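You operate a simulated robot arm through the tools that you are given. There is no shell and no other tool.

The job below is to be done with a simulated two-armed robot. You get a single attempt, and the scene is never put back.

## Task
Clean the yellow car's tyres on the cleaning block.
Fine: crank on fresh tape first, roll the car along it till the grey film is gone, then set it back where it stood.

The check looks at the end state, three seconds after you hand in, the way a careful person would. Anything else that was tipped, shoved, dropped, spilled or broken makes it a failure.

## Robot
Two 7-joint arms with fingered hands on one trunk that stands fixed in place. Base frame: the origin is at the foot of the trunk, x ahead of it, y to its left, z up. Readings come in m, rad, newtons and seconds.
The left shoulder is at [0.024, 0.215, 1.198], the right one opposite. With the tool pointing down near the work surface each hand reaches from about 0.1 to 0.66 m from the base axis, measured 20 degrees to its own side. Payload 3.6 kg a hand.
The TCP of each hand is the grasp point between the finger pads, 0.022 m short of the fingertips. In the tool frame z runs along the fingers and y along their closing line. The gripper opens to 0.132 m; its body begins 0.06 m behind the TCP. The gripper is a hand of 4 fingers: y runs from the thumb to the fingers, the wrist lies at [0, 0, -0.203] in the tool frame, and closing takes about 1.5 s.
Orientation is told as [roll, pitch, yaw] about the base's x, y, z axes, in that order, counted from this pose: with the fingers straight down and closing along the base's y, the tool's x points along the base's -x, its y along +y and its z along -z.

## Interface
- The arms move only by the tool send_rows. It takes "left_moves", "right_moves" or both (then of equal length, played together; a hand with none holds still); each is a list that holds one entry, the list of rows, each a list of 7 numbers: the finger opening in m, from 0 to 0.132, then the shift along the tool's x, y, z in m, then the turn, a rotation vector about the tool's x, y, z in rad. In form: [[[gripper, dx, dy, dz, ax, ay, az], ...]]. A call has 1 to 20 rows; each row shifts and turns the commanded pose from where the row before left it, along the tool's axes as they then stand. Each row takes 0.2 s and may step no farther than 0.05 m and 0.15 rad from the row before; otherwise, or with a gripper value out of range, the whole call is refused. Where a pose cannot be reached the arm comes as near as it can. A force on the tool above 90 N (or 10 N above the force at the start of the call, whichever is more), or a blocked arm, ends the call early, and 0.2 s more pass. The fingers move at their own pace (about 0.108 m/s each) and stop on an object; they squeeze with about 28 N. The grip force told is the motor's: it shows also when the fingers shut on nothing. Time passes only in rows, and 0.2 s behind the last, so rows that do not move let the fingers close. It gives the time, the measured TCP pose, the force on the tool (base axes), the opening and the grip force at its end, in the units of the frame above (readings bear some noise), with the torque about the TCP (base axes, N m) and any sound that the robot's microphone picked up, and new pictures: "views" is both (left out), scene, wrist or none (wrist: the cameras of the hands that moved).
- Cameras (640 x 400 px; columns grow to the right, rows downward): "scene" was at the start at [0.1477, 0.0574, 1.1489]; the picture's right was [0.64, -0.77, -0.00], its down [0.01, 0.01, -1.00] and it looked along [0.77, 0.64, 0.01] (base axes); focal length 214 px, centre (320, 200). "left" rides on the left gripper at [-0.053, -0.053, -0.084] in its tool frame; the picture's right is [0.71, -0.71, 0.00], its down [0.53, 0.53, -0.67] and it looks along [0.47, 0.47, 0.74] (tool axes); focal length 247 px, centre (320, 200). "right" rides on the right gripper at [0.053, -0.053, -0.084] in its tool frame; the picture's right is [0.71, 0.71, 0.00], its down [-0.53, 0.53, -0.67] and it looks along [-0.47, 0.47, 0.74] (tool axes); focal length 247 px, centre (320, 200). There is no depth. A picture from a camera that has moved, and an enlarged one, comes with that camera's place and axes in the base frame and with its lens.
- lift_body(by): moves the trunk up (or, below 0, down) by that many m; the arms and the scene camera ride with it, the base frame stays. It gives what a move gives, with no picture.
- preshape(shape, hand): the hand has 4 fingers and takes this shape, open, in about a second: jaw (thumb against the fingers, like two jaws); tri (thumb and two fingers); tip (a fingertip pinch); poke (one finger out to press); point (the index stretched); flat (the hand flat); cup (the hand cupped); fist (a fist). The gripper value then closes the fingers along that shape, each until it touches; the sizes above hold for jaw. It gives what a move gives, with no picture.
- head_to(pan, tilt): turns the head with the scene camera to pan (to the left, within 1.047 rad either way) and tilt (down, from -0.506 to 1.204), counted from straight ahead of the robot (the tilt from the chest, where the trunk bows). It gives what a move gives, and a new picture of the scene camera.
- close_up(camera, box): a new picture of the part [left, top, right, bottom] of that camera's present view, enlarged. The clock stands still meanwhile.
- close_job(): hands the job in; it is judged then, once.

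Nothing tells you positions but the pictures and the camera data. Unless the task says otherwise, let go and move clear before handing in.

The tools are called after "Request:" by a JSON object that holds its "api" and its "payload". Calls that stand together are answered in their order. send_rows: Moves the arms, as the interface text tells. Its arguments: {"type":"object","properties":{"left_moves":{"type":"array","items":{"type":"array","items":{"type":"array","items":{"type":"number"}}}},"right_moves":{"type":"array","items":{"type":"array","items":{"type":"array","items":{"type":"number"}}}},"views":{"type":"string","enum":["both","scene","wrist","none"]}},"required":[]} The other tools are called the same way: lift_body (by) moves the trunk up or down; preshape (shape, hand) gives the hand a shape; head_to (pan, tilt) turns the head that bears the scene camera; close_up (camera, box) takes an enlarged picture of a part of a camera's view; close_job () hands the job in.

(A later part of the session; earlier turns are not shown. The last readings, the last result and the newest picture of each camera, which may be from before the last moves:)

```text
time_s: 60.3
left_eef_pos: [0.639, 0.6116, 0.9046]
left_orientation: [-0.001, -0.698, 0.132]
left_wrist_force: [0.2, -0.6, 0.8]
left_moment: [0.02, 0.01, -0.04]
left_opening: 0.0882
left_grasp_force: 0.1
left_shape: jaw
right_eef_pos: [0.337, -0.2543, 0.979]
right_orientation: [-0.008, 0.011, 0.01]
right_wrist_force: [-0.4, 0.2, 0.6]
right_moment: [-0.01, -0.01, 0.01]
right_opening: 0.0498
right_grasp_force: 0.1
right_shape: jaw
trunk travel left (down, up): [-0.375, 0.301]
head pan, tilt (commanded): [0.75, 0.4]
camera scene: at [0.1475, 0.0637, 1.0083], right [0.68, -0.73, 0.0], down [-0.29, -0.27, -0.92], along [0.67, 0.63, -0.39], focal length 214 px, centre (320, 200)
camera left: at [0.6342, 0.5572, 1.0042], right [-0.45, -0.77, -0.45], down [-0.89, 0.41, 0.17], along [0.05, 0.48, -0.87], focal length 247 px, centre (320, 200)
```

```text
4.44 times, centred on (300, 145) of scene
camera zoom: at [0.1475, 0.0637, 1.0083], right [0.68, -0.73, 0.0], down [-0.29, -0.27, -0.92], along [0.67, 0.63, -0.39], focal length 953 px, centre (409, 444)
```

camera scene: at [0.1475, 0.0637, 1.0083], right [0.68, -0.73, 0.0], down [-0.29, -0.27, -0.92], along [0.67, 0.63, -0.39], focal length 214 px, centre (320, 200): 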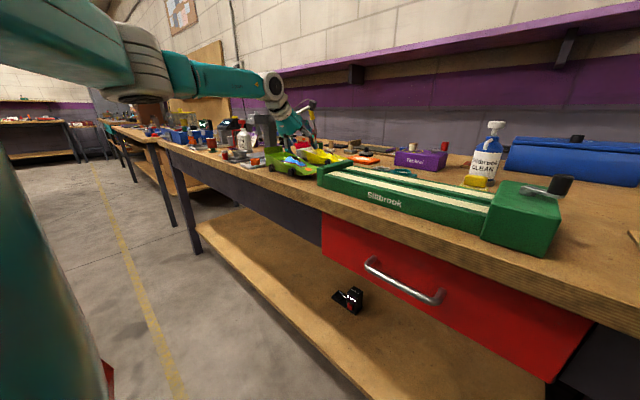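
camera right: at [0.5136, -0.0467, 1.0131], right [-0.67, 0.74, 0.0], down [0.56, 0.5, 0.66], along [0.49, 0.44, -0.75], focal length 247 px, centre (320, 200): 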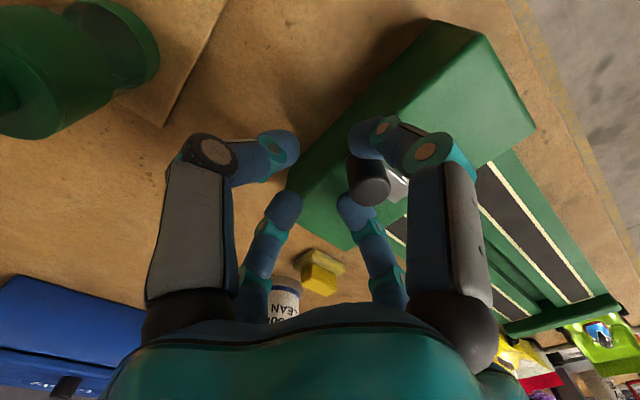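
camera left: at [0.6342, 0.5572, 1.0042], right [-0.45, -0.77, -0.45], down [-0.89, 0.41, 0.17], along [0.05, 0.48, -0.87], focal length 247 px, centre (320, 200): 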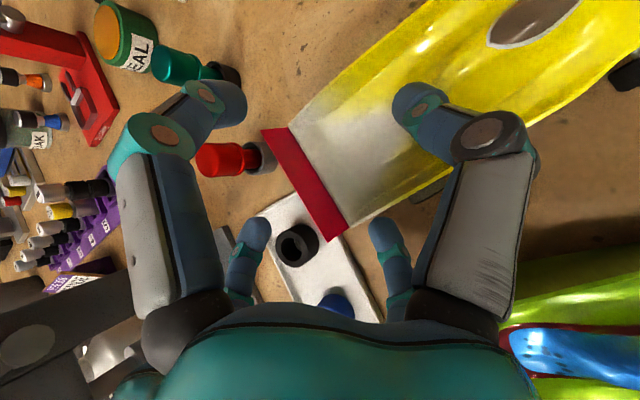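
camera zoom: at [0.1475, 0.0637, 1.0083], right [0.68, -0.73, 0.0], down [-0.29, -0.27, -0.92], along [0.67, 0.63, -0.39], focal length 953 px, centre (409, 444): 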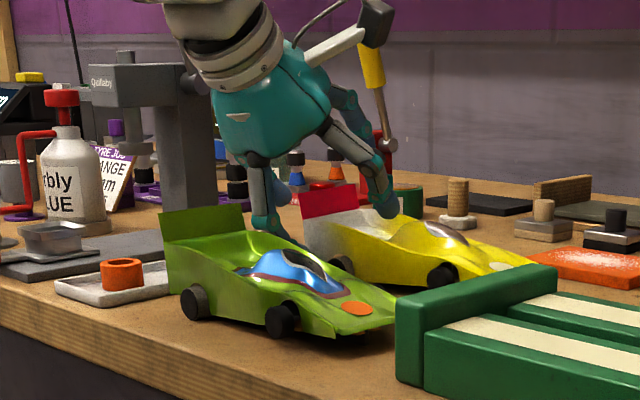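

No contact yet; the wing lies between the thumb (in the scoop) and the rear finger, and the near finger is clear in the gap. I'll close gradually and watch.

Request:
{"api": "send_rows", "payload": {"left_moves": [[[0.06, 0.0013, 0, 0.0015, 0, 0, 0], [0.045, 0, 0, 0, 0, 0, 0]]], "views": "wrist"}}

Request:
{"api": "close_up", "payload": {"camera": "left", "box": [200, 40, 440, 260]}}

Request:
{"api": "close_up", "payload": {"camera": "scene", "box": [270, 110, 350, 190]}}

```text
time_s: 60.9
left_eef_pos: [0.6386, 0.6098, 0.9029]
left_orientation: [0.001, -0.697, 0.131]
left_wrist_force: [-0.8, -1.2, -1.3]
left_moment: [0.0, 0.04, -0.01]
left_opening: 0.0454
left_grasp_force: 0.0
left_shape: jaw
right_eef_pos: [0.3362, -0.2552, 0.98]
right_orientation: [-0.006, 0.011, 0.01]
right_wrist_force: [0.6, 0.6, -0.4]
right_moment: [-0.03, 0.06, 0.03]
right_opening: 0.0498
right_grasp_force: 0.1
right_shape: jaw
trunk travel left (down, up): [-0.375, 0.301]
head pan, tilt (commanded): [0.75, 0.4]
camera left: at [0.634, 0.5569, 1.0024], right [-0.45, -0.77, -0.45], down [-0.89, 0.41, 0.17], along [0.05, 0.48, -0.87], focal length 247 px, centre (320, 200)
```

left: 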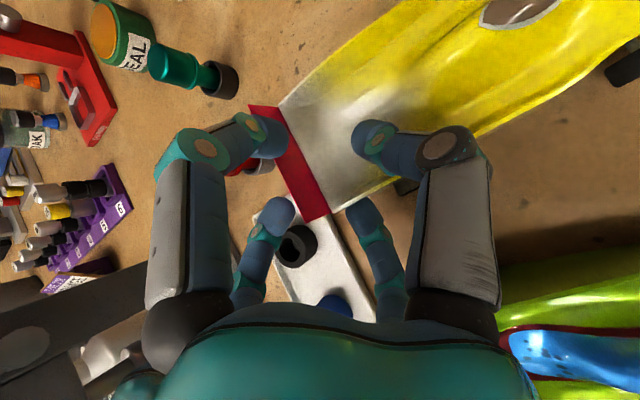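

```text
1.82 times, centred on (320, 150) of left
camera zoom: at [0.634, 0.5569, 1.0024], right [-0.45, -0.77, -0.45], down [-0.89, 0.41, 0.17], along [0.05, 0.48, -0.87], focal length 449 px, centre (320, 291)
```

zoom: 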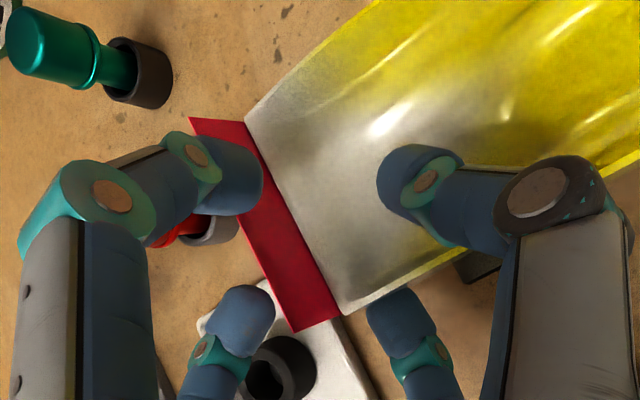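

```text
5.00 times, centred on (310, 150) of scene
camera zoom: at [0.1474, 0.0637, 1.0083], right [0.68, -0.73, 0.0], down [-0.29, -0.27, -0.92], along [0.67, 0.63, -0.39], focal length 1072 px, centre (370, 450)
```

zoom: 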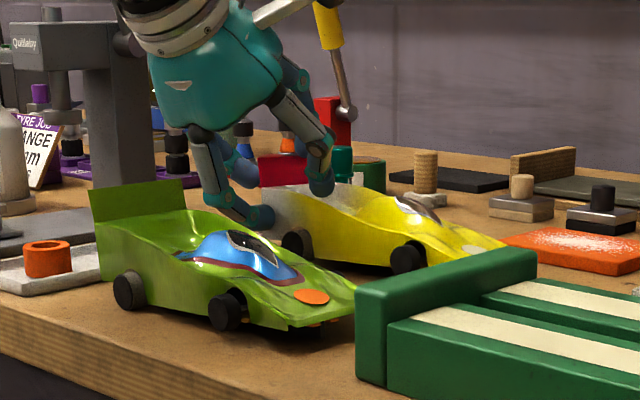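

The near finger pushed the car about 13 mm sideways instead of the pinch closing on the wing, so this finger arrangement doesn't suit. I'll open, lift clear, and rotate the hand 45° about its own axis so two fingers go in front of the wing and two behind.

Request:
{"api": "send_rows", "payload": {"left_moves": [[[0.07, 0, 0, 0, 0, 0, 0], [0.088, 0, 0, 0, 0, 0, 0], [0.088, -0.0129, 0, -0.0153, 0, 0, 0], [0.088, -0.0225, 0, -0.0268, 0, 0, 0], [0.088, -0.0225, 0, -0.0268, 0, 0, 0]]], "views": "wrist"}}

Request:
{"api": "close_up", "payload": {"camera": "left", "box": [220, 20, 520, 220]}}

Request:
{"api": "close_up", "payload": {"camera": "scene", "box": [270, 110, 370, 190]}}

```text
time_s: 62.1
left_eef_pos: [0.6394, 0.6108, 0.9924]
left_orientation: [-0.001, -0.698, 0.13]
left_wrist_force: [0.4, 0.5, 0.1]
left_moment: [0.01, 0.04, -0.02]
left_opening: 0.0873
left_grasp_force: 0.0
left_shape: jaw
right_eef_pos: [0.3356, -0.2542, 0.9787]
right_orientation: [-0.007, 0.011, 0.01]
right_wrist_force: [0.2, -0.2, 0.2]
right_moment: [0.03, -0.02, -0.01]
right_opening: 0.0497
right_grasp_force: 0.1
right_shape: jaw
trunk travel left (down, up): [-0.375, 0.301]
head pan, tilt (commanded): [0.75, 0.4]
camera left: at [0.6343, 0.5575, 1.0912], right [-0.45, -0.77, -0.45], down [-0.89, 0.41, 0.17], along [0.05, 0.48, -0.87], focal length 247 px, centre (320, 200)
```

left: 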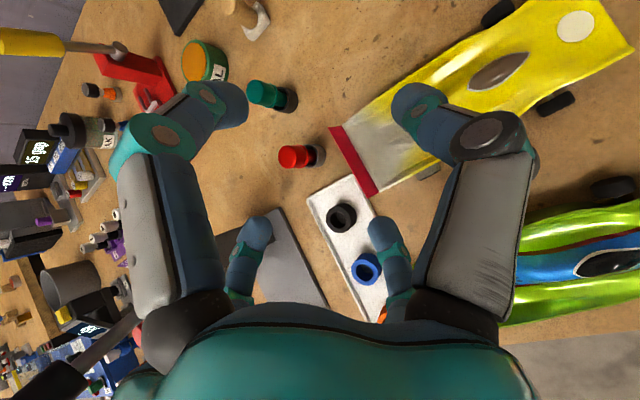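

```text
2.00 times, centred on (370, 120) of left
camera zoom: at [0.6343, 0.5575, 1.0912], right [-0.45, -0.77, -0.45], down [-0.89, 0.41, 0.17], along [0.05, 0.48, -0.87], focal length 494 px, centre (220, 360)
```

zoom: 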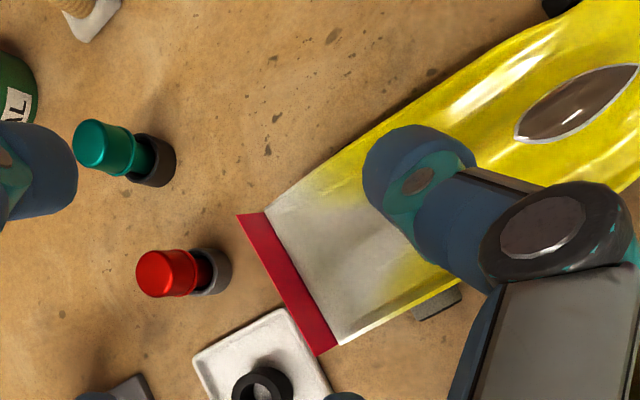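

```text
5.00 times, centred on (320, 150) of scene
camera zoom: at [0.1472, 0.0634, 1.0083], right [0.68, -0.73, 0.0], down [-0.29, -0.27, -0.92], along [0.67, 0.63, -0.39], focal length 1072 px, centre (320, 450)
```

zoom: 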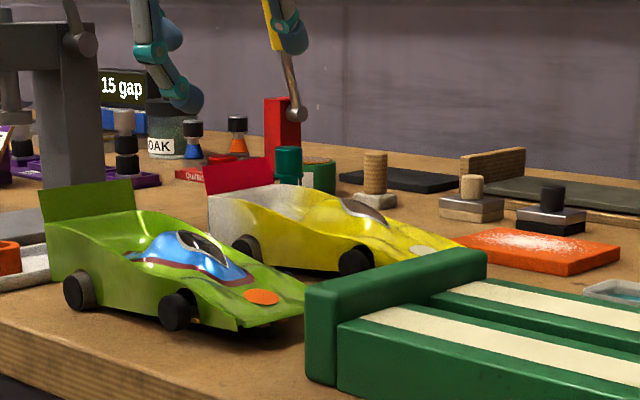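

The car's wing now spans (0.630, 0.621)–(0.694, 0.624). I'll yaw to match it, rotate the hand 45° about its axis, and look at the finger pattern before descending.

Request:
{"api": "send_rows", "payload": {"left_moves": [[[0.06, 0, 0, 0, 0.056, 0, 0.0667], [0.06, 0, 0, 0, 0, 0, 0.1309], [0.06, 0, 0, 0, 0, 0, 0.1309], [0.06, 0, 0, 0, 0, 0, 0.1309], [0.06, 0, 0, 0, 0, 0, 0.1309], [0.06, 0, 0, 0, 0, 0, 0.1309], [0.045, 0, 0, 0, 0, 0, 0.1309], [0.045, 0, 0, 0, 0, 0, 0]]], "views": "both"}}

Request:
{"api": "close_up", "payload": {"camera": "left", "box": [200, 40, 440, 260]}}

```text
time_s: 63.9
left_eef_pos: [0.6395, 0.6118, 0.9922]
left_orientation: [0.536, -0.471, -0.873]
left_wrist_force: [-0.2, 0.3, 0.3]
left_moment: [-0.01, 0.0, 0.02]
left_opening: 0.0457
left_grasp_force: 0.0
left_shape: jaw
right_eef_pos: [0.3367, -0.2549, 0.9789]
right_orientation: [-0.007, 0.01, 0.01]
right_wrist_force: [0.0, -0.2, 0.2]
right_moment: [0.0, -0.01, 0.02]
right_opening: 0.0495
right_grasp_force: 0.0
right_shape: jaw
trunk travel left (down, up): [-0.375, 0.301]
head pan, tilt (commanded): [0.75, 0.4]
camera scene: at [0.1474, 0.0636, 1.0083], right [0.68, -0.73, 0.0], down [-0.29, -0.27, -0.92], along [0.67, 0.63, -0.39], focal length 214 px, centre (320, 200)
camera left: at [0.589, 0.5339, 1.0571], right [-0.77, -0.03, -0.64], down [-0.46, 0.72, 0.51], along [0.45, 0.69, -0.57], focal length 247 px, centre (320, 200)
```

scene: 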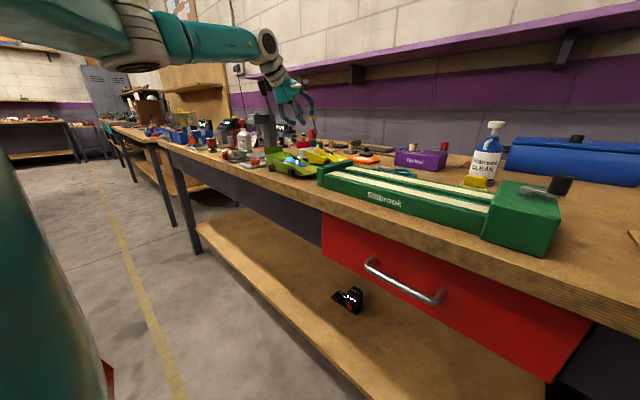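
left: 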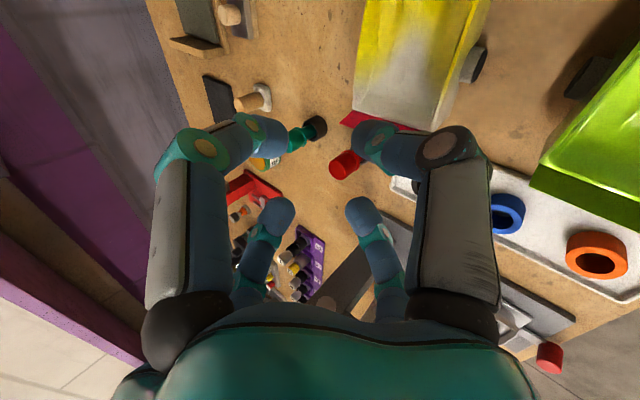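

```text
1.82 times, centred on (320, 150) of left
camera zoom: at [0.589, 0.5339, 1.0571], right [-0.77, -0.03, -0.64], down [-0.46, 0.72, 0.51], along [0.45, 0.69, -0.57], focal length 449 px, centre (320, 291)
```

zoom: 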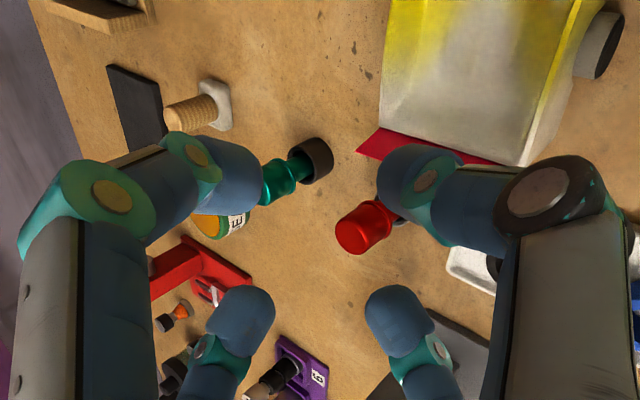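

The hand now has two fingers for each side of the wing. I'll lean a little more (48°) to reach the wing's middle, then move to just above it and check alignment.

Request:
{"api": "send_rows", "payload": {"left_moves": [[[0.04, 0, 0, 0, -0.099, -0.099, 0], [0.04, 0.0099, -0.0045, 0.0165, 0, 0, 0], [0.04, 0.0099, -0.0045, 0.0165, 0, 0, 0], [0.04, 0, 0, 0, 0, 0, 0]]], "views": "both"}}

Request:
{"api": "close_up", "payload": {"camera": "left", "box": [200, 40, 500, 260]}}

Request:
{"api": "close_up", "payload": {"camera": "scene", "box": [250, 90, 350, 180]}}

```text
time_s: 64.9
left_eef_pos: [0.6497, 0.6179, 0.9561]
left_orientation: [0.665, -0.553, -0.936]
left_wrist_force: [1.2, 0.2, -0.4]
left_moment: [0.01, 0.03, 0.04]
left_opening: 0.0401
left_grasp_force: 0.0
left_shape: jaw
right_eef_pos: [0.3363, -0.2536, 0.9782]
right_orientation: [-0.007, 0.012, 0.011]
right_wrist_force: [-1.2, -0.7, 0.1]
right_moment: [0.02, -0.02, 0.0]
right_opening: 0.0498
right_grasp_force: 0.1
right_shape: jaw
trunk travel left (down, up): [-0.375, 0.301]
head pan, tilt (commanded): [0.75, 0.4]
camera scene: at [0.1473, 0.0636, 1.0083], right [0.68, -0.73, 0.0], down [-0.29, -0.27, -0.92], along [0.67, 0.63, -0.39], focal length 214 px, centre (320, 200)
camera left: at [0.5924, 0.5404, 1.0126], right [-0.67, -0.03, -0.74], down [-0.53, 0.72, 0.45], along [0.52, 0.69, -0.5], focal length 247 px, centre (320, 200)
```

scene: 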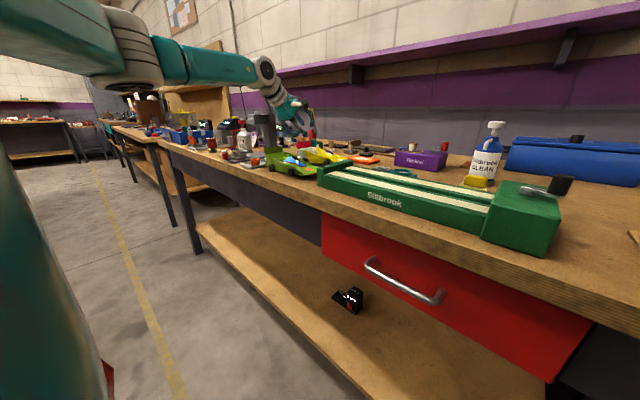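
left: 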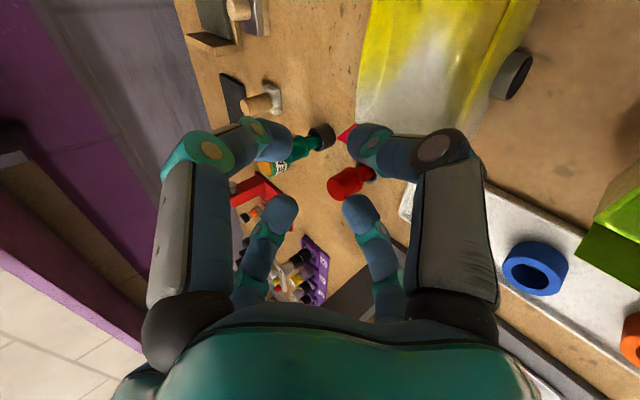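

```text
1.82 times, centred on (350, 150) of left
camera zoom: at [0.5924, 0.5404, 1.0126], right [-0.67, -0.03, -0.74], down [-0.53, 0.72, 0.45], along [0.52, 0.69, -0.5], focal length 449 px, centre (266, 291)
```

zoom: 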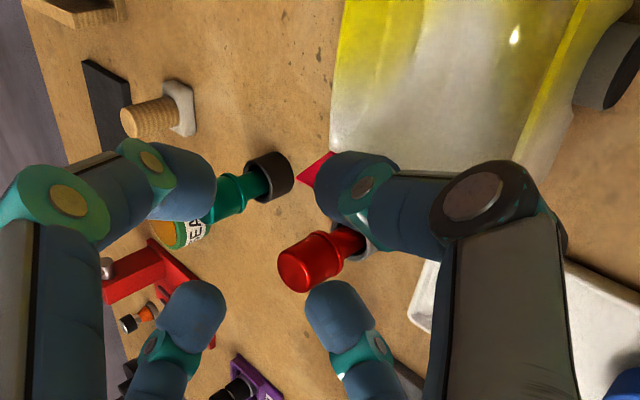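

```text
4.44 times, centred on (300, 135) of scene
camera zoom: at [0.1473, 0.0636, 1.0083], right [0.68, -0.73, 0.0], down [-0.29, -0.27, -0.92], along [0.67, 0.63, -0.39], focal length 953 px, centre (409, 489)
```

zoom: 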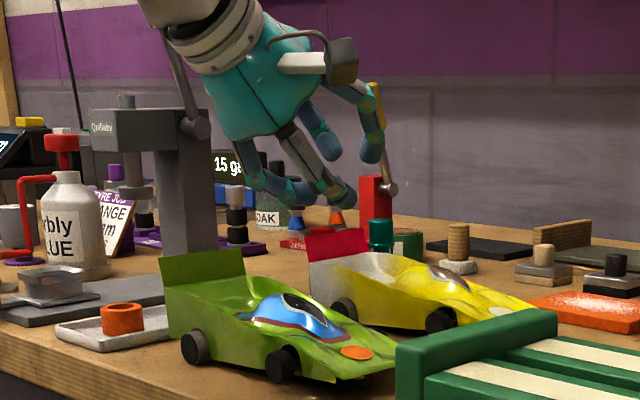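

Request:
{"api": "send_rows", "payload": {"left_moves": [[[0.04, 0.01, -0.0072, 0.0112, 0, 0, 0], [0.04, 0.01, -0.0071, 0.0112, 0, 0, 0], [0.04, 0, 0, 0, 0, 0, 0]]], "views": "both"}}

Request:
{"api": "close_up", "payload": {"camera": "left", "box": [200, 40, 500, 260]}}

Request:
{"api": "close_up", "payload": {"camera": "scene", "box": [265, 110, 345, 170]}}

```text
time_s: 65.7
left_eef_pos: [0.6505, 0.6222, 0.9233]
left_orientation: [0.664, -0.552, -0.937]
left_wrist_force: [-0.3, -0.6, -0.6]
left_moment: [0.04, -0.04, -0.04]
left_opening: 0.0405
left_grasp_force: 0.0
left_shape: jaw
right_eef_pos: [0.3361, -0.2543, 0.9802]
right_orientation: [-0.009, 0.01, 0.01]
right_wrist_force: [0.5, -0.2, -0.2]
right_moment: [0.02, 0.0, -0.02]
right_opening: 0.0497
right_grasp_force: 0.1
right_shape: jaw
trunk travel left (down, up): [-0.375, 0.301]
head pan, tilt (commanded): [0.75, 0.4]
camera scene: at [0.1473, 0.0636, 1.0083], right [0.68, -0.73, 0.0], down [-0.29, -0.27, -0.92], along [0.67, 0.63, -0.39], focal length 214 px, centre (320, 200)
camera left: at [0.5923, 0.5451, 0.979], right [-0.67, -0.03, -0.74], down [-0.53, 0.72, 0.45], along [0.52, 0.69, -0.5], focal length 247 px, centre (320, 200)
```

scene: 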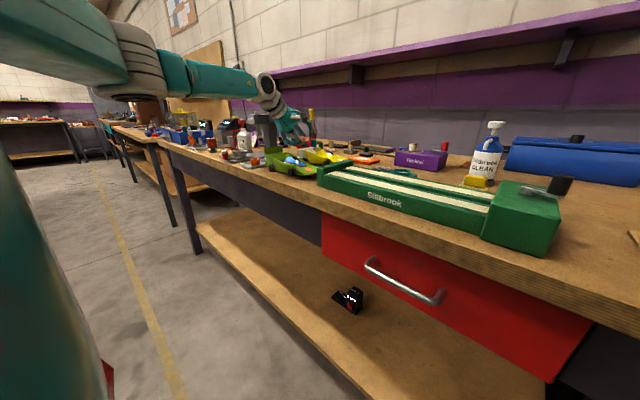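
left: 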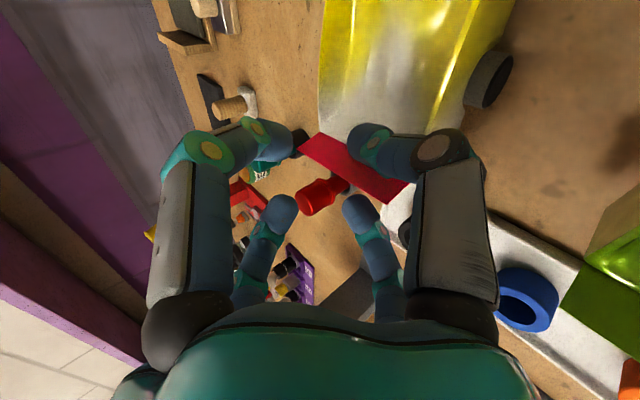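

```text
1.82 times, centred on (350, 150) of left
camera zoom: at [0.5923, 0.5451, 0.979], right [-0.67, -0.03, -0.74], down [-0.53, 0.72, 0.45], along [0.52, 0.69, -0.5], focal length 449 px, centre (266, 291)
```

zoom: 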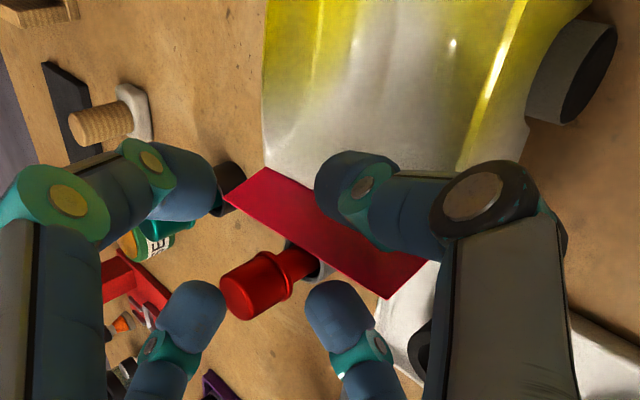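

```text
6.67 times, centred on (305, 140) of scene
camera zoom: at [0.1473, 0.0636, 1.0083], right [0.68, -0.73, 0.0], down [-0.29, -0.27, -0.92], along [0.67, 0.63, -0.39], focal length 1430 px, centre (420, 600)
```

zoom: 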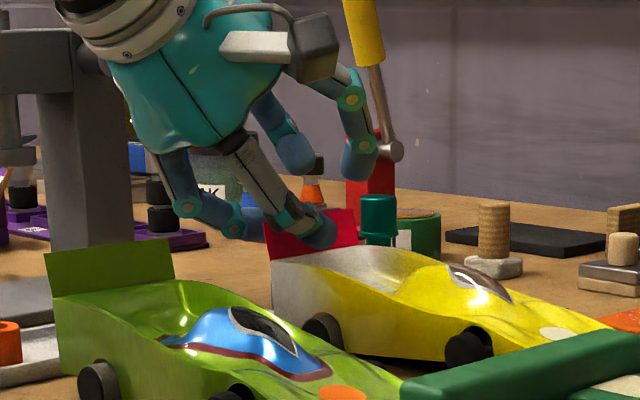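

The wing plate lies between the front finger pair and the rear pair, centred to about 1 mm. I'll narrow the fingers, lower the last centimetre, then close.

Request:
{"api": "send_rows", "payload": {"left_moves": [[[0.03, 0.0042, -0.0042, 0.0054, 0, 0, 0], [0.024, 0.0016, -0.0016, 0.002, 0, 0, 0], [0.024, 0, 0, 0, 0, 0, 0]]], "views": "wrist"}}

Request:
{"api": "close_up", "payload": {"camera": "left", "box": [200, 40, 500, 260]}}

Request:
{"api": "close_up", "payload": {"camera": "scene", "box": [265, 110, 345, 170]}}

```text
time_s: 66.5
left_eef_pos: [0.649, 0.6221, 0.9116]
left_orientation: [0.664, -0.554, -0.938]
left_wrist_force: [0.4, 0.1, -0.9]
left_moment: [-0.02, 0.02, 0.03]
left_opening: 0.0243
left_grasp_force: 0.1
left_shape: jaw
right_eef_pos: [0.3371, -0.2539, 0.9785]
right_orientation: [-0.008, 0.011, 0.01]
right_wrist_force: [0.0, 0.1, -0.3]
right_moment: [0.01, 0.0, 0.01]
right_opening: 0.0497
right_grasp_force: 0.1
right_shape: jaw
trunk travel left (down, up): [-0.375, 0.301]
head pan, tilt (commanded): [0.75, 0.4]
camera left: at [0.5915, 0.545, 0.9682], right [-0.67, -0.03, -0.74], down [-0.53, 0.72, 0.45], along [0.52, 0.69, -0.5], focal length 247 px, centre (320, 200)
```

left: 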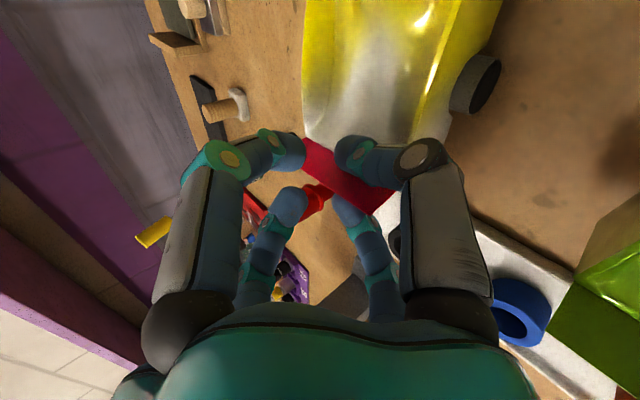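

```text
1.82 times, centred on (350, 150) of left
camera zoom: at [0.5915, 0.545, 0.9682], right [-0.67, -0.03, -0.74], down [-0.53, 0.72, 0.45], along [0.52, 0.69, -0.5], focal length 449 px, centre (266, 291)
```

zoom: 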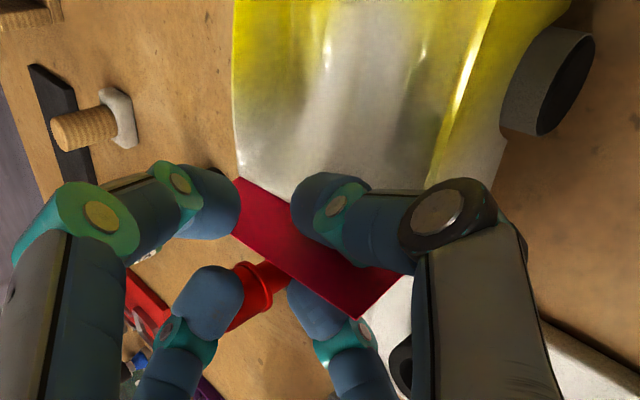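

```text
6.67 times, centred on (305, 140) of scene
camera zoom: at [0.1474, 0.0636, 1.0083], right [0.68, -0.73, 0.0], down [-0.29, -0.27, -0.92], along [0.67, 0.63, -0.39], focal length 1430 px, centre (420, 600)
```

zoom: 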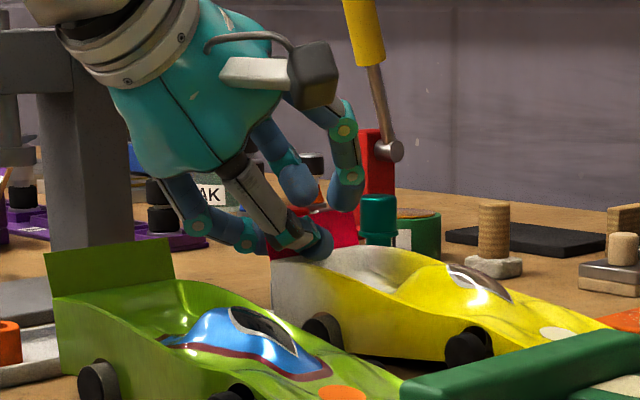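

Request:
{"api": "send_rows", "payload": {"left_moves": [[[0.022, 0.0016, -0.0016, 0.002, 0, 0, 0], [0.01, 0, 0, 0, 0, 0, 0], [0.0, 0, 0, 0, 0, 0, 0], [0.0, 0, 0, 0, 0, 0, 0], [0.0, 0, 0, 0, 0, 0, 0]]], "views": "wrist"}}

Request:
{"api": "close_up", "payload": {"camera": "left", "box": [200, 40, 500, 260]}}

Request:
{"api": "close_up", "payload": {"camera": "scene", "box": [265, 110, 345, 170]}}

```text
time_s: 67.7
left_eef_pos: [0.6499, 0.6217, 0.9091]
left_orientation: [0.666, -0.553, -0.937]
left_wrist_force: [0.3, -0.6, 2.1]
left_moment: [-0.11, -0.09, -0.01]
left_opening: 0.0048
left_grasp_force: 27.8
left_shape: jaw
right_eef_pos: [0.3353, -0.2534, 0.9789]
right_orientation: [-0.006, 0.009, 0.01]
right_wrist_force: [0.0, -0.7, 0.4]
right_moment: [0.01, 0.01, -0.01]
right_opening: 0.0498
right_grasp_force: 0.2
right_shape: jaw
trunk travel left (down, up): [-0.375, 0.301]
head pan, tilt (commanded): [0.75, 0.4]
camera left: at [0.5913, 0.545, 0.9658], right [-0.67, -0.03, -0.74], down [-0.53, 0.72, 0.45], along [0.52, 0.69, -0.5], focal length 247 px, centre (320, 200)
```

left: 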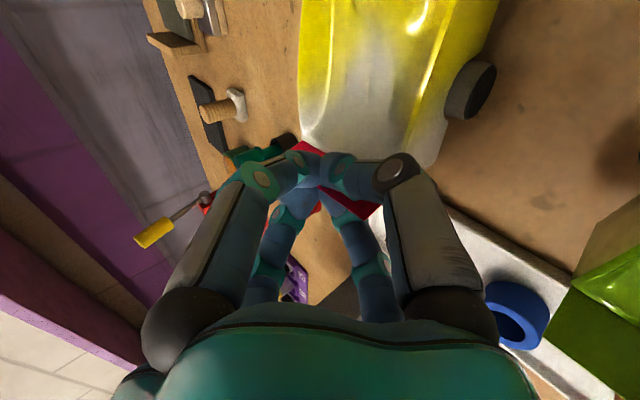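

```text
1.82 times, centred on (350, 150) of left
camera zoom: at [0.5913, 0.545, 0.9658], right [-0.67, -0.03, -0.74], down [-0.53, 0.72, 0.45], along [0.52, 0.69, -0.5], focal length 449 px, centre (266, 291)
```

zoom: 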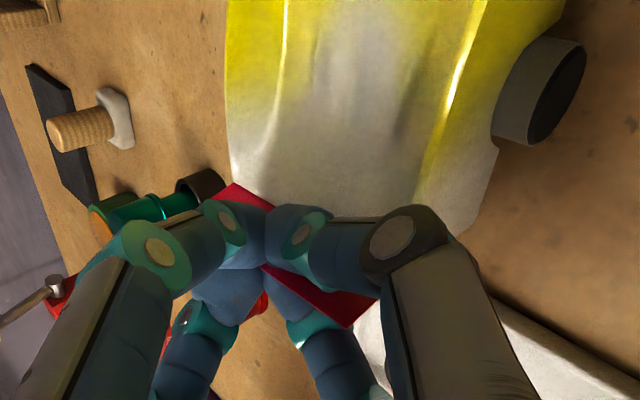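

```text
6.67 times, centred on (305, 140) of scene
camera zoom: at [0.1473, 0.0635, 1.0083], right [0.68, -0.73, 0.0], down [-0.29, -0.27, -0.92], along [0.67, 0.63, -0.39], focal length 1430 px, centre (420, 600)
```

zoom: 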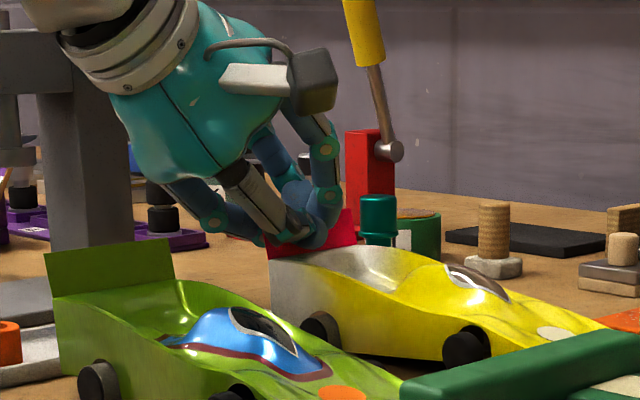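

The fingers have closed on the wing with 28 N. I'll lift 1.5 cm as a test and look.

Request:
{"api": "send_rows", "payload": {"left_moves": [[[0.0, -0.0039, 0.0039, -0.005, 0, 0, 0], [0.0, -0.0039, 0.0039, -0.005, 0, 0, 0], [0.0, 0, 0, 0, 0, 0, 0]]], "views": "wrist"}}

Request:
{"api": "close_up", "payload": {"camera": "left", "box": [200, 0, 500, 220]}}

Request:
{"api": "close_up", "payload": {"camera": "scene", "box": [260, 100, 380, 190]}}

```text
time_s: 68.5
left_eef_pos: [0.6505, 0.6214, 0.9223]
left_orientation: [0.665, -0.553, -0.935]
left_wrist_force: [0.6, -0.2, -1.5]
left_moment: [0.08, 0.04, 0.0]
left_opening: 0.0047
left_grasp_force: 27.9
left_shape: jaw
right_eef_pos: [0.337, -0.2542, 0.9798]
right_orientation: [-0.007, 0.008, 0.012]
right_wrist_force: [-0.4, -0.1, -0.1]
right_moment: [-0.02, -0.01, -0.02]
right_opening: 0.0498
right_grasp_force: 0.1
right_shape: jaw
trunk travel left (down, up): [-0.375, 0.301]
head pan, tilt (commanded): [0.75, 0.4]
camera left: at [0.5918, 0.5453, 0.9795], right [-0.67, -0.03, -0.74], down [-0.53, 0.72, 0.45], along [0.52, 0.69, -0.5], focal length 247 px, centre (320, 200)
```

left: 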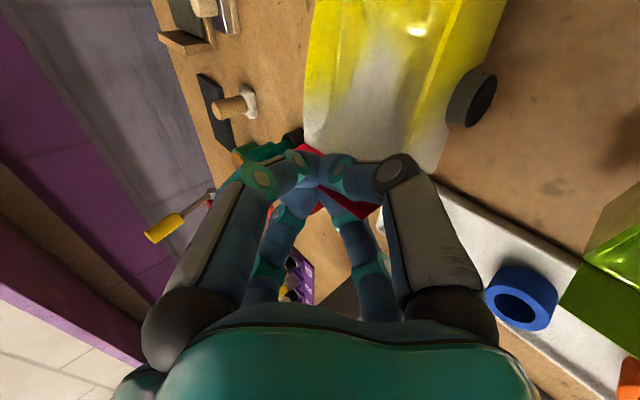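

```text
1.82 times, centred on (350, 110) of left
camera zoom: at [0.5918, 0.5453, 0.9795], right [-0.67, -0.03, -0.74], down [-0.53, 0.72, 0.45], along [0.52, 0.69, -0.5], focal length 449 px, centre (266, 364)
```

zoom: 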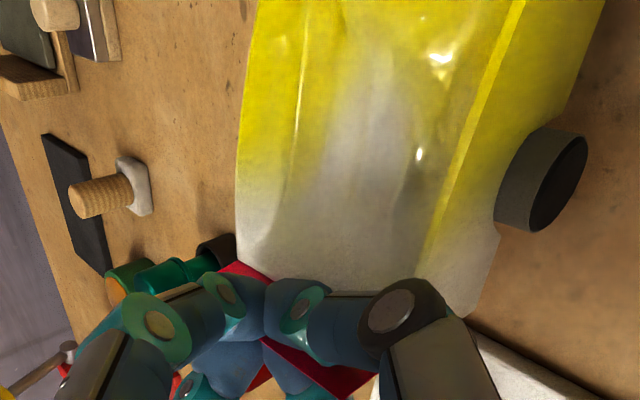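

```text
4.44 times, centred on (320, 145) of scene
camera zoom: at [0.1475, 0.0637, 1.0082], right [0.68, -0.73, 0.0], down [-0.29, -0.27, -0.92], along [0.67, 0.63, -0.39], focal length 953 px, centre (320, 444)
```

zoom: 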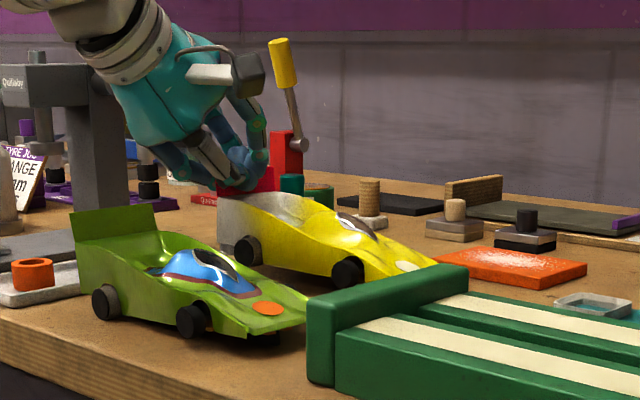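

The rear has come up with the grip holding. I'll lift further and see how far the nose droops.

Request:
{"api": "send_rows", "payload": {"left_moves": [[[0.0, -0.0079, 0.0079, -0.01, 0, 0, 0], [0.0, -0.0079, 0.0079, -0.01, 0, 0, 0], [0.0, -0.0079, 0.0079, -0.01, 0, 0, 0], [0.0, 0, 0, 0, 0, 0, 0]]], "views": "wrist"}}

Request:
{"api": "close_up", "payload": {"camera": "scene", "box": [260, 90, 380, 190]}}

```text
time_s: 69.5
left_eef_pos: [0.6489, 0.6232, 0.9687]
left_orientation: [0.665, -0.552, -0.938]
left_wrist_force: [-0.9, 0.6, -2.6]
left_moment: [0.15, 0.0, 0.04]
left_opening: 0.0046
left_grasp_force: 27.5
left_shape: jaw
right_eef_pos: [0.3366, -0.2534, 0.9797]
right_orientation: [-0.008, 0.011, 0.011]
right_wrist_force: [0.8, 0.0, -0.3]
right_moment: [-0.01, -0.03, -0.03]
right_opening: 0.0499
right_grasp_force: 0.0
right_shape: jaw
trunk travel left (down, up): [-0.375, 0.301]
head pan, tilt (commanded): [0.75, 0.4]
camera left: at [0.591, 0.5464, 1.0249], right [-0.67, -0.03, -0.74], down [-0.53, 0.72, 0.45], along [0.52, 0.69, -0.5], focal length 247 px, centre (320, 200)
```

left: 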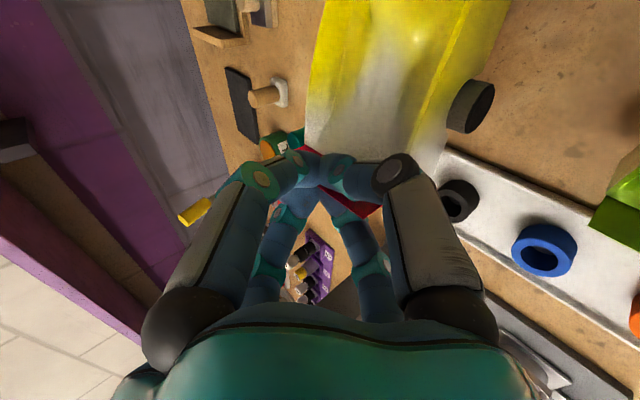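

```text
4.00 times, centred on (320, 140) of scene
camera zoom: at [0.1476, 0.0638, 1.0082], right [0.68, -0.73, 0.0], down [-0.29, -0.27, -0.92], along [0.67, 0.63, -0.39], focal length 858 px, centre (320, 440)
```

zoom: 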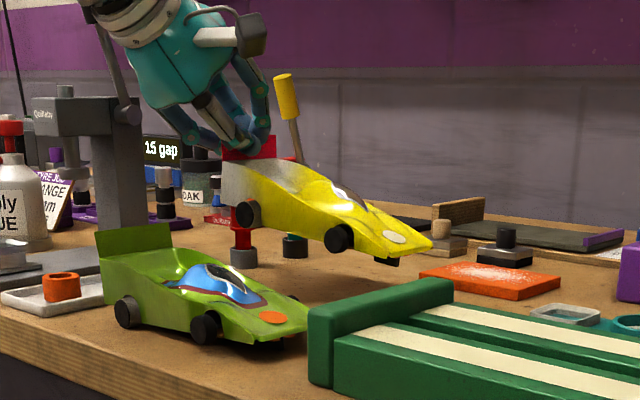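

The car hangs from the wing with only a slight nose droop; its weight is about 2.3 N. The block lanes measure x≈0.513 and 0.580 (centreline 0.5465), y 0.08–0.366, tops at z≈0.878. I'll raise the car clear and carry it over the block.

Request:
{"api": "send_rows", "payload": {"left_moves": [[[0.0, -0.0131, 0.0131, -0.0167, 0, 0, 0], [0.0, -0.0131, 0.0131, -0.0167, 0, 0, 0], [0.0, -0.0131, 0.0131, -0.0167, 0, 0, 0], [0.0, 0, 0, 0, 0, 0, 0], [0.0, -0.0119, -0.0265, -0.0115, 0, 0, 0], [0.0, -0.0119, -0.0265, -0.0115, 0, 0, 0], [0.0, -0.0119, -0.0265, -0.0115, 0, 0, 0], [0.0, -0.0119, -0.0265, -0.0115, 0, 0, 0], [0.0, -0.0119, -0.0265, -0.0115, 0, 0, 0], [0.0, -0.0119, -0.0265, -0.0115, 0, 0, 0], [0.0, -0.0119, -0.0265, -0.0115, 0, 0, 0], [0.0, -0.0119, -0.0265, -0.0115, 0, 0, 0]]], "views": "both"}}

Request:
{"api": "close_up", "payload": {"camera": "scene", "box": [280, 60, 480, 210]}}

```text
time_s: 72.1
left_eef_pos: [0.5353, 0.3996, 1.0429]
left_orientation: [0.666, -0.553, -0.935]
left_wrist_force: [0.9, 0.0, -2.7]
left_moment: [0.14, 0.03, 0.0]
left_opening: 0.0046
left_grasp_force: 27.9
left_shape: jaw
right_eef_pos: [0.3367, -0.2541, 0.9797]
right_orientation: [-0.008, 0.01, 0.01]
right_wrist_force: [-0.1, 0.5, -0.6]
right_moment: [0.01, 0.01, 0.02]
right_opening: 0.0498
right_grasp_force: 0.2
right_shape: jaw
trunk travel left (down, up): [-0.375, 0.301]
head pan, tilt (commanded): [0.75, 0.4]
camera scene: at [0.1474, 0.0635, 1.0083], right [0.68, -0.73, 0.0], down [-0.29, -0.27, -0.92], along [0.67, 0.63, -0.39], focal length 214 px, centre (320, 200)
camera left: at [0.4768, 0.3227, 1.0988], right [-0.67, -0.03, -0.74], down [-0.53, 0.72, 0.45], along [0.52, 0.69, -0.5], focal length 247 px, centre (320, 200)
```

scene: 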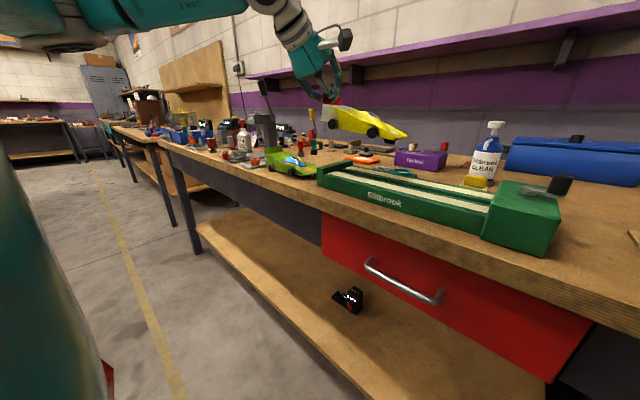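
left: 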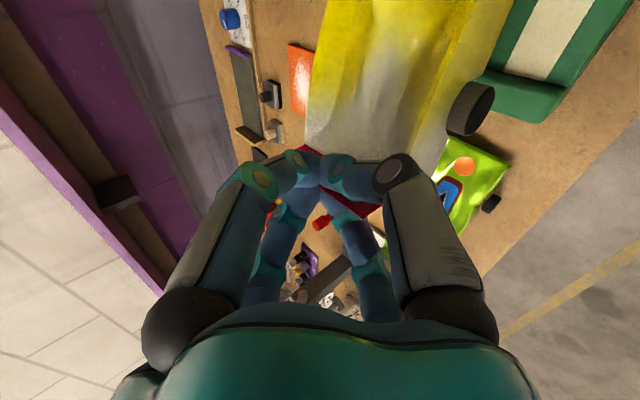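

```text
2.67 times, centred on (380, 135) of scene
camera zoom: at [0.1474, 0.0635, 1.0083], right [0.68, -0.73, 0.0], down [-0.29, -0.27, -0.92], along [0.67, 0.63, -0.39], focal length 572 px, centre (160, 373)
```

zoom: 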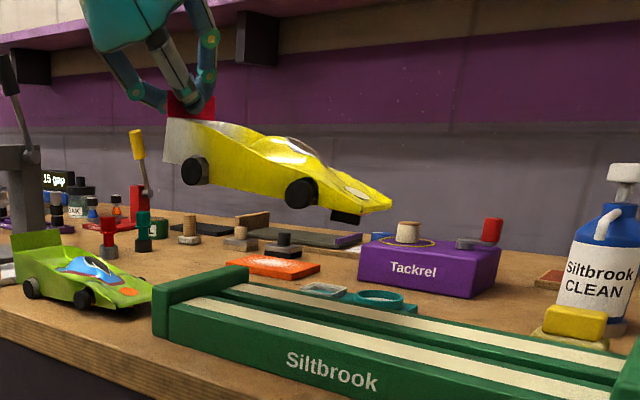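

The car is level to about 7°. I'll align its yaw with the lanes, level the nose, and come down toward the block.

Request:
{"api": "send_rows", "payload": {"left_moves": [[[0.0, 0, 0, 0, 0.0226, -0.0226, 0.0288], [0.0, 0, 0, 0, 0.0604, -0.0531, -0.0891], [0.0, 0, 0, 0, 0, 0, 0], [0.0, -0.0007, -0.0178, 0.0105, 0, 0, 0], [0.0, -0.0007, -0.0178, 0.0105, 0, 0, 0], [0.0, -0.0006, -0.0177, 0.0106, 0, 0, 0], [0.0, 0, 0, 0, 0, 0, 0]]], "views": "both"}}

Request:
{"api": "head_to", "payload": {"pan": 0.45, "tilt": 0.3}}

Request:
{"api": "close_up", "payload": {"camera": "scene", "box": [160, 80, 400, 260]}}

```text
time_s: 73.7
left_eef_pos: [0.5345, 0.3553, 1.0008]
left_orientation: [0.578, -0.646, -0.929]
left_wrist_force: [0.5, -1.5, -2.4]
left_moment: [0.15, 0.03, -0.05]
left_opening: 0.0044
left_grasp_force: 27.8
left_shape: jaw
right_eef_pos: [0.3369, -0.2543, 0.9796]
right_orientation: [-0.008, 0.012, 0.011]
right_wrist_force: [0.8, 0.3, 0.4]
right_moment: [-0.04, 0.0, 0.02]
right_opening: 0.0499
right_grasp_force: 0.0
right_shape: jaw
trunk travel left (down, up): [-0.375, 0.301]
head pan, tilt (commanded): [0.75, 0.4]
camera scene: at [0.1473, 0.0637, 1.0083], right [0.68, -0.73, 0.0], down [-0.29, -0.27, -0.92], along [0.67, 0.63, -0.39], focal length 214 px, centre (320, 200)
camera left: at [0.4733, 0.2883, 1.0665], right [-0.67, -0.09, -0.73], down [-0.5, 0.79, 0.36], along [0.55, 0.6, -0.58], focal length 247 px, centre (320, 200)
```

scene: 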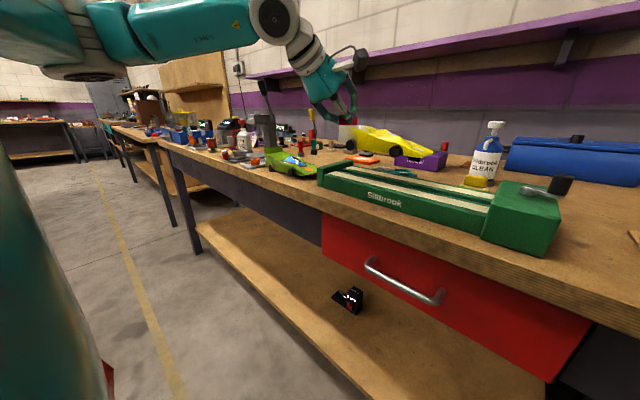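
left: 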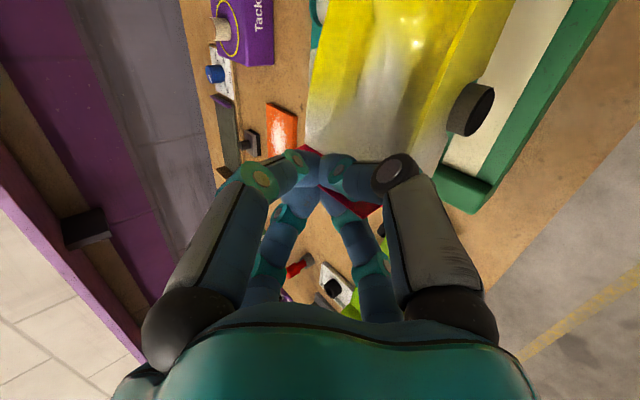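

```text
time_s: 74.5
left_eef_pos: [0.5351, 0.3558, 1.0015]
left_orientation: [0.576, -0.647, -0.928]
left_wrist_force: [0.2, -0.1, -1.9]
left_moment: [0.12, 0.04, -0.02]
left_opening: 0.0049
left_grasp_force: 27.9
left_shape: jaw
right_eef_pos: [0.3356, -0.254, 0.9797]
right_orientation: [-0.007, 0.01, 0.009]
right_wrist_force: [0.1, 0.6, 0.9]
right_moment: [0.05, 0.0, -0.02]
right_opening: 0.0497
right_grasp_force: 0.0
right_shape: jaw
trunk travel left (down, up): [-0.375, 0.301]
head pan, tilt (commanded): [0.45, 0.3]
camera scene: at [0.1637, 0.0412, 1.0175], right [0.44, -0.9, 0.0], down [-0.27, -0.13, -0.95], along [0.86, 0.42, -0.3], focal length 214 px, centre (320, 200)
```

scene: 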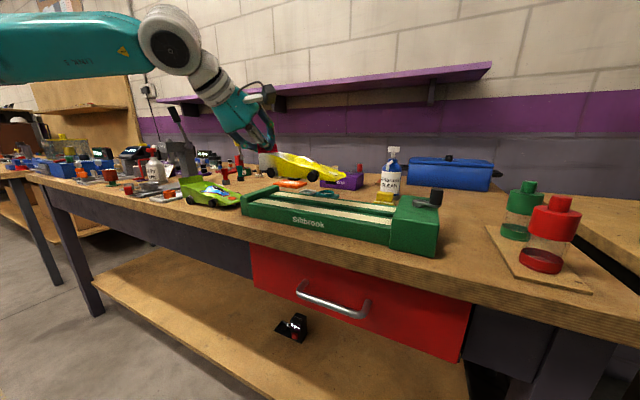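

```text
2.22 times, centred on (280, 170) of scene
camera zoom: at [0.1637, 0.0412, 1.0175], right [0.44, -0.9, 0.0], down [-0.27, -0.13, -0.95], along [0.86, 0.42, -0.3], focal length 477 px, centre (409, 267)
```

zoom: 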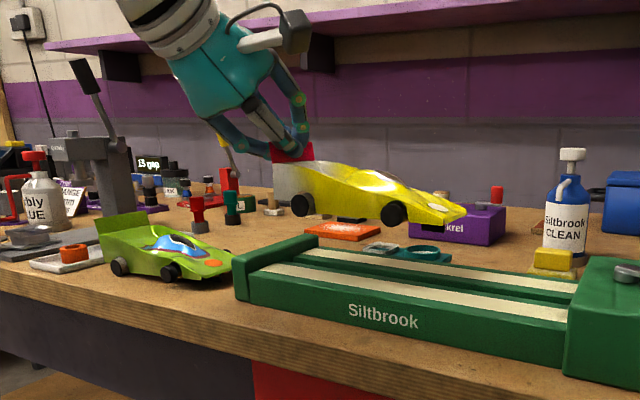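

Request:
{"api": "close_up", "payload": {"camera": "left", "box": [280, 0, 640, 220]}}

Request:
{"api": "close_up", "payload": {"camera": "scene", "box": [260, 130, 360, 200]}}

Request:
{"api": "close_up", "payload": {"camera": "right", "box": [0, 0, 640, 400]}}

```text
1.78 times, centred on (460, 110) of left
camera zoom: at [0.4735, 0.2884, 1.0665], right [-0.67, -0.09, -0.73], down [-0.5, 0.79, 0.36], along [0.55, 0.6, -0.58], focal length 439 px, centre (71, 360)
```

zoom: 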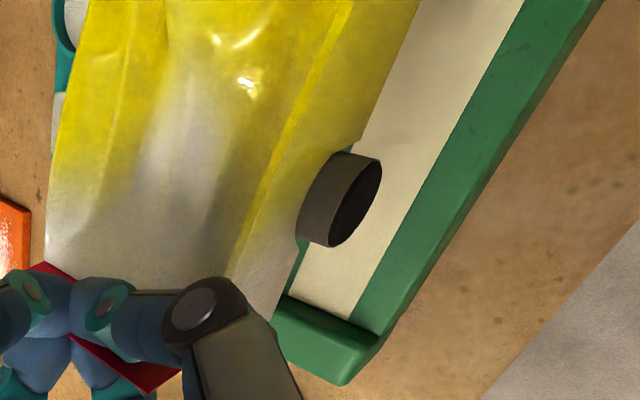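

```text
5.71 times, centred on (310, 165) of scene
camera zoom: at [0.1637, 0.0412, 1.0175], right [0.44, -0.9, 0.0], down [-0.27, -0.13, -0.95], along [0.86, 0.42, -0.3], focal length 1226 px, centre (377, 400)
```

zoom: 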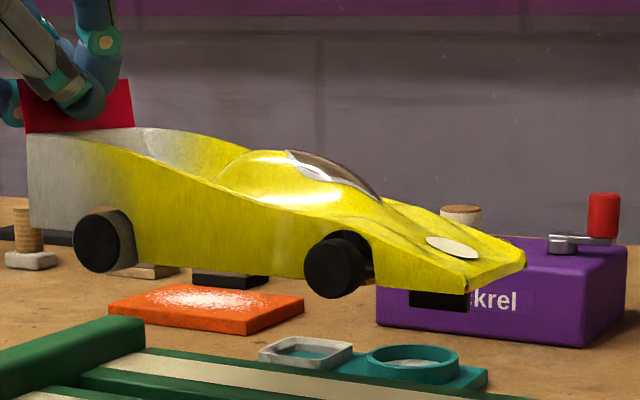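

```text
1.00 times, centred on (320, 200) of right (not enlarged: the box is as wide or as high as the picture)
camera zoom: at [0.2837, -0.3059, 1.0629], right [-0.71, 0.7, 0.0], down [0.53, 0.54, 0.66], along [0.46, 0.47, -0.75], focal length 247 px, centre (320, 200)
```

zoom: 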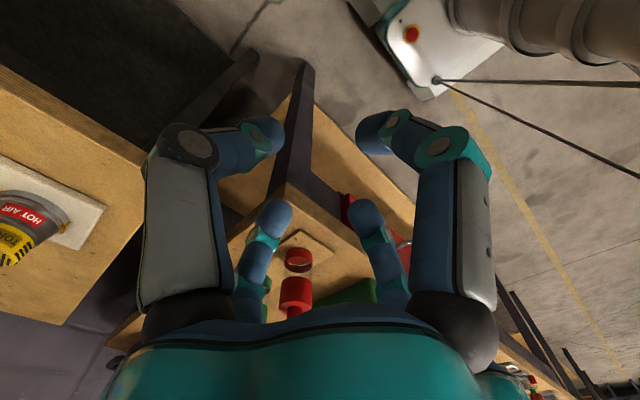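

The car is nearly level and the near rear tyre, with its grey tread film, sits over the near lane. I'll lower to about 1 cm above the tape and check wheel-to-lane alignment.

Request:
{"api": "send_rows", "payload": {"left_moves": [[[0.0, 0.0121, -0.0087, 0.0133, 0, 0, 0], [0.0, 0.0121, -0.0087, 0.0133, 0, 0, 0], [0.0, 0, 0, 0, 0, 0, 0]]], "views": "wrist"}}

Request:
{"api": "close_up", "payload": {"camera": "left", "box": [280, 0, 640, 220]}}

Request:
{"api": "close_up", "payload": {"camera": "scene", "box": [240, 140, 400, 240]}}

```text
time_s: 75.3
left_eef_pos: [0.5347, 0.3555, 0.9611]
left_orientation: [0.576, -0.647, -0.929]
left_wrist_force: [0.4, 0.5, -1.8]
left_moment: [0.16, -0.01, 0.03]
left_opening: 0.0045
left_grasp_force: 28.2
left_shape: jaw
right_eef_pos: [0.3362, -0.2541, 0.9795]
right_orientation: [-0.006, 0.01, 0.01]
right_wrist_force: [-0.6, -0.2, 0.4]
right_moment: [-0.03, -0.02, 0.01]
right_opening: 0.0495
right_grasp_force: 0.0
right_shape: jaw
trunk travel left (down, up): [-0.375, 0.301]
head pan, tilt (commanded): [0.45, 0.3]
camera left: at [0.4734, 0.2878, 1.0261], right [-0.67, -0.09, -0.73], down [-0.49, 0.79, 0.36], along [0.55, 0.6, -0.58], focal length 247 px, centre (320, 200)
```

left: 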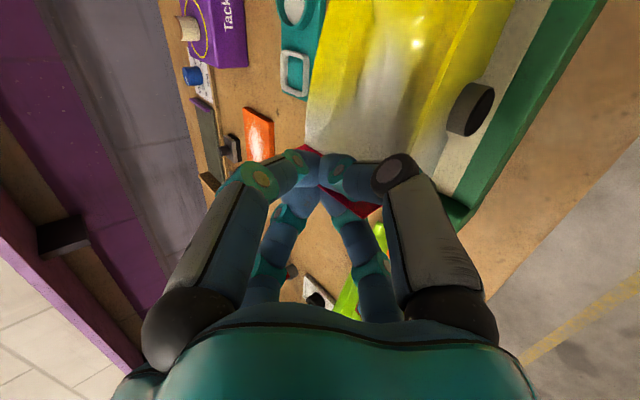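

```text
1.78 times, centred on (460, 110) of left
camera zoom: at [0.4734, 0.2878, 1.0261], right [-0.67, -0.09, -0.73], down [-0.49, 0.79, 0.36], along [0.55, 0.6, -0.58], focal length 439 px, centre (71, 360)
```

zoom: 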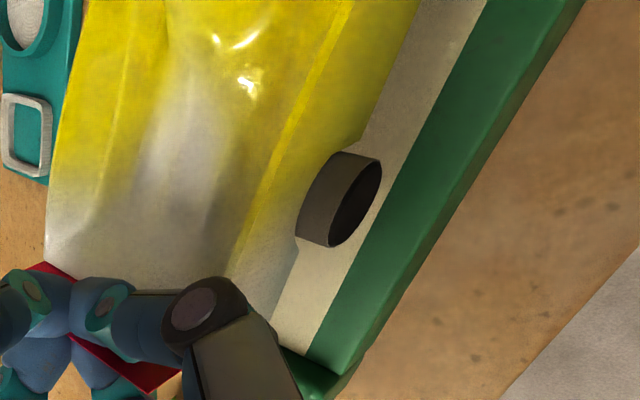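

```text
4.00 times, centred on (320, 190) of scene
camera zoom: at [0.1637, 0.0411, 1.0175], right [0.44, -0.9, 0.0], down [-0.27, -0.13, -0.95], along [0.86, 0.42, -0.3], focal length 858 px, centre (320, 240)
```

zoom: 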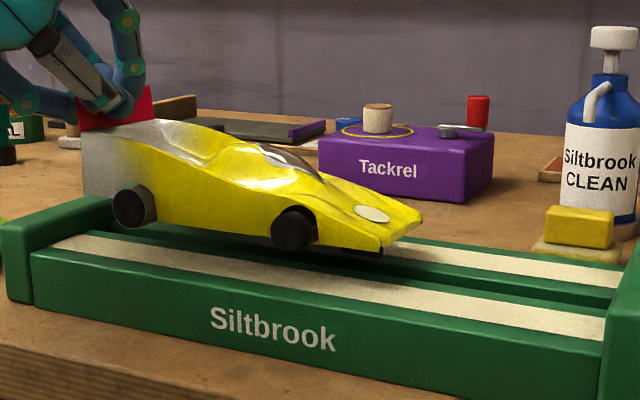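

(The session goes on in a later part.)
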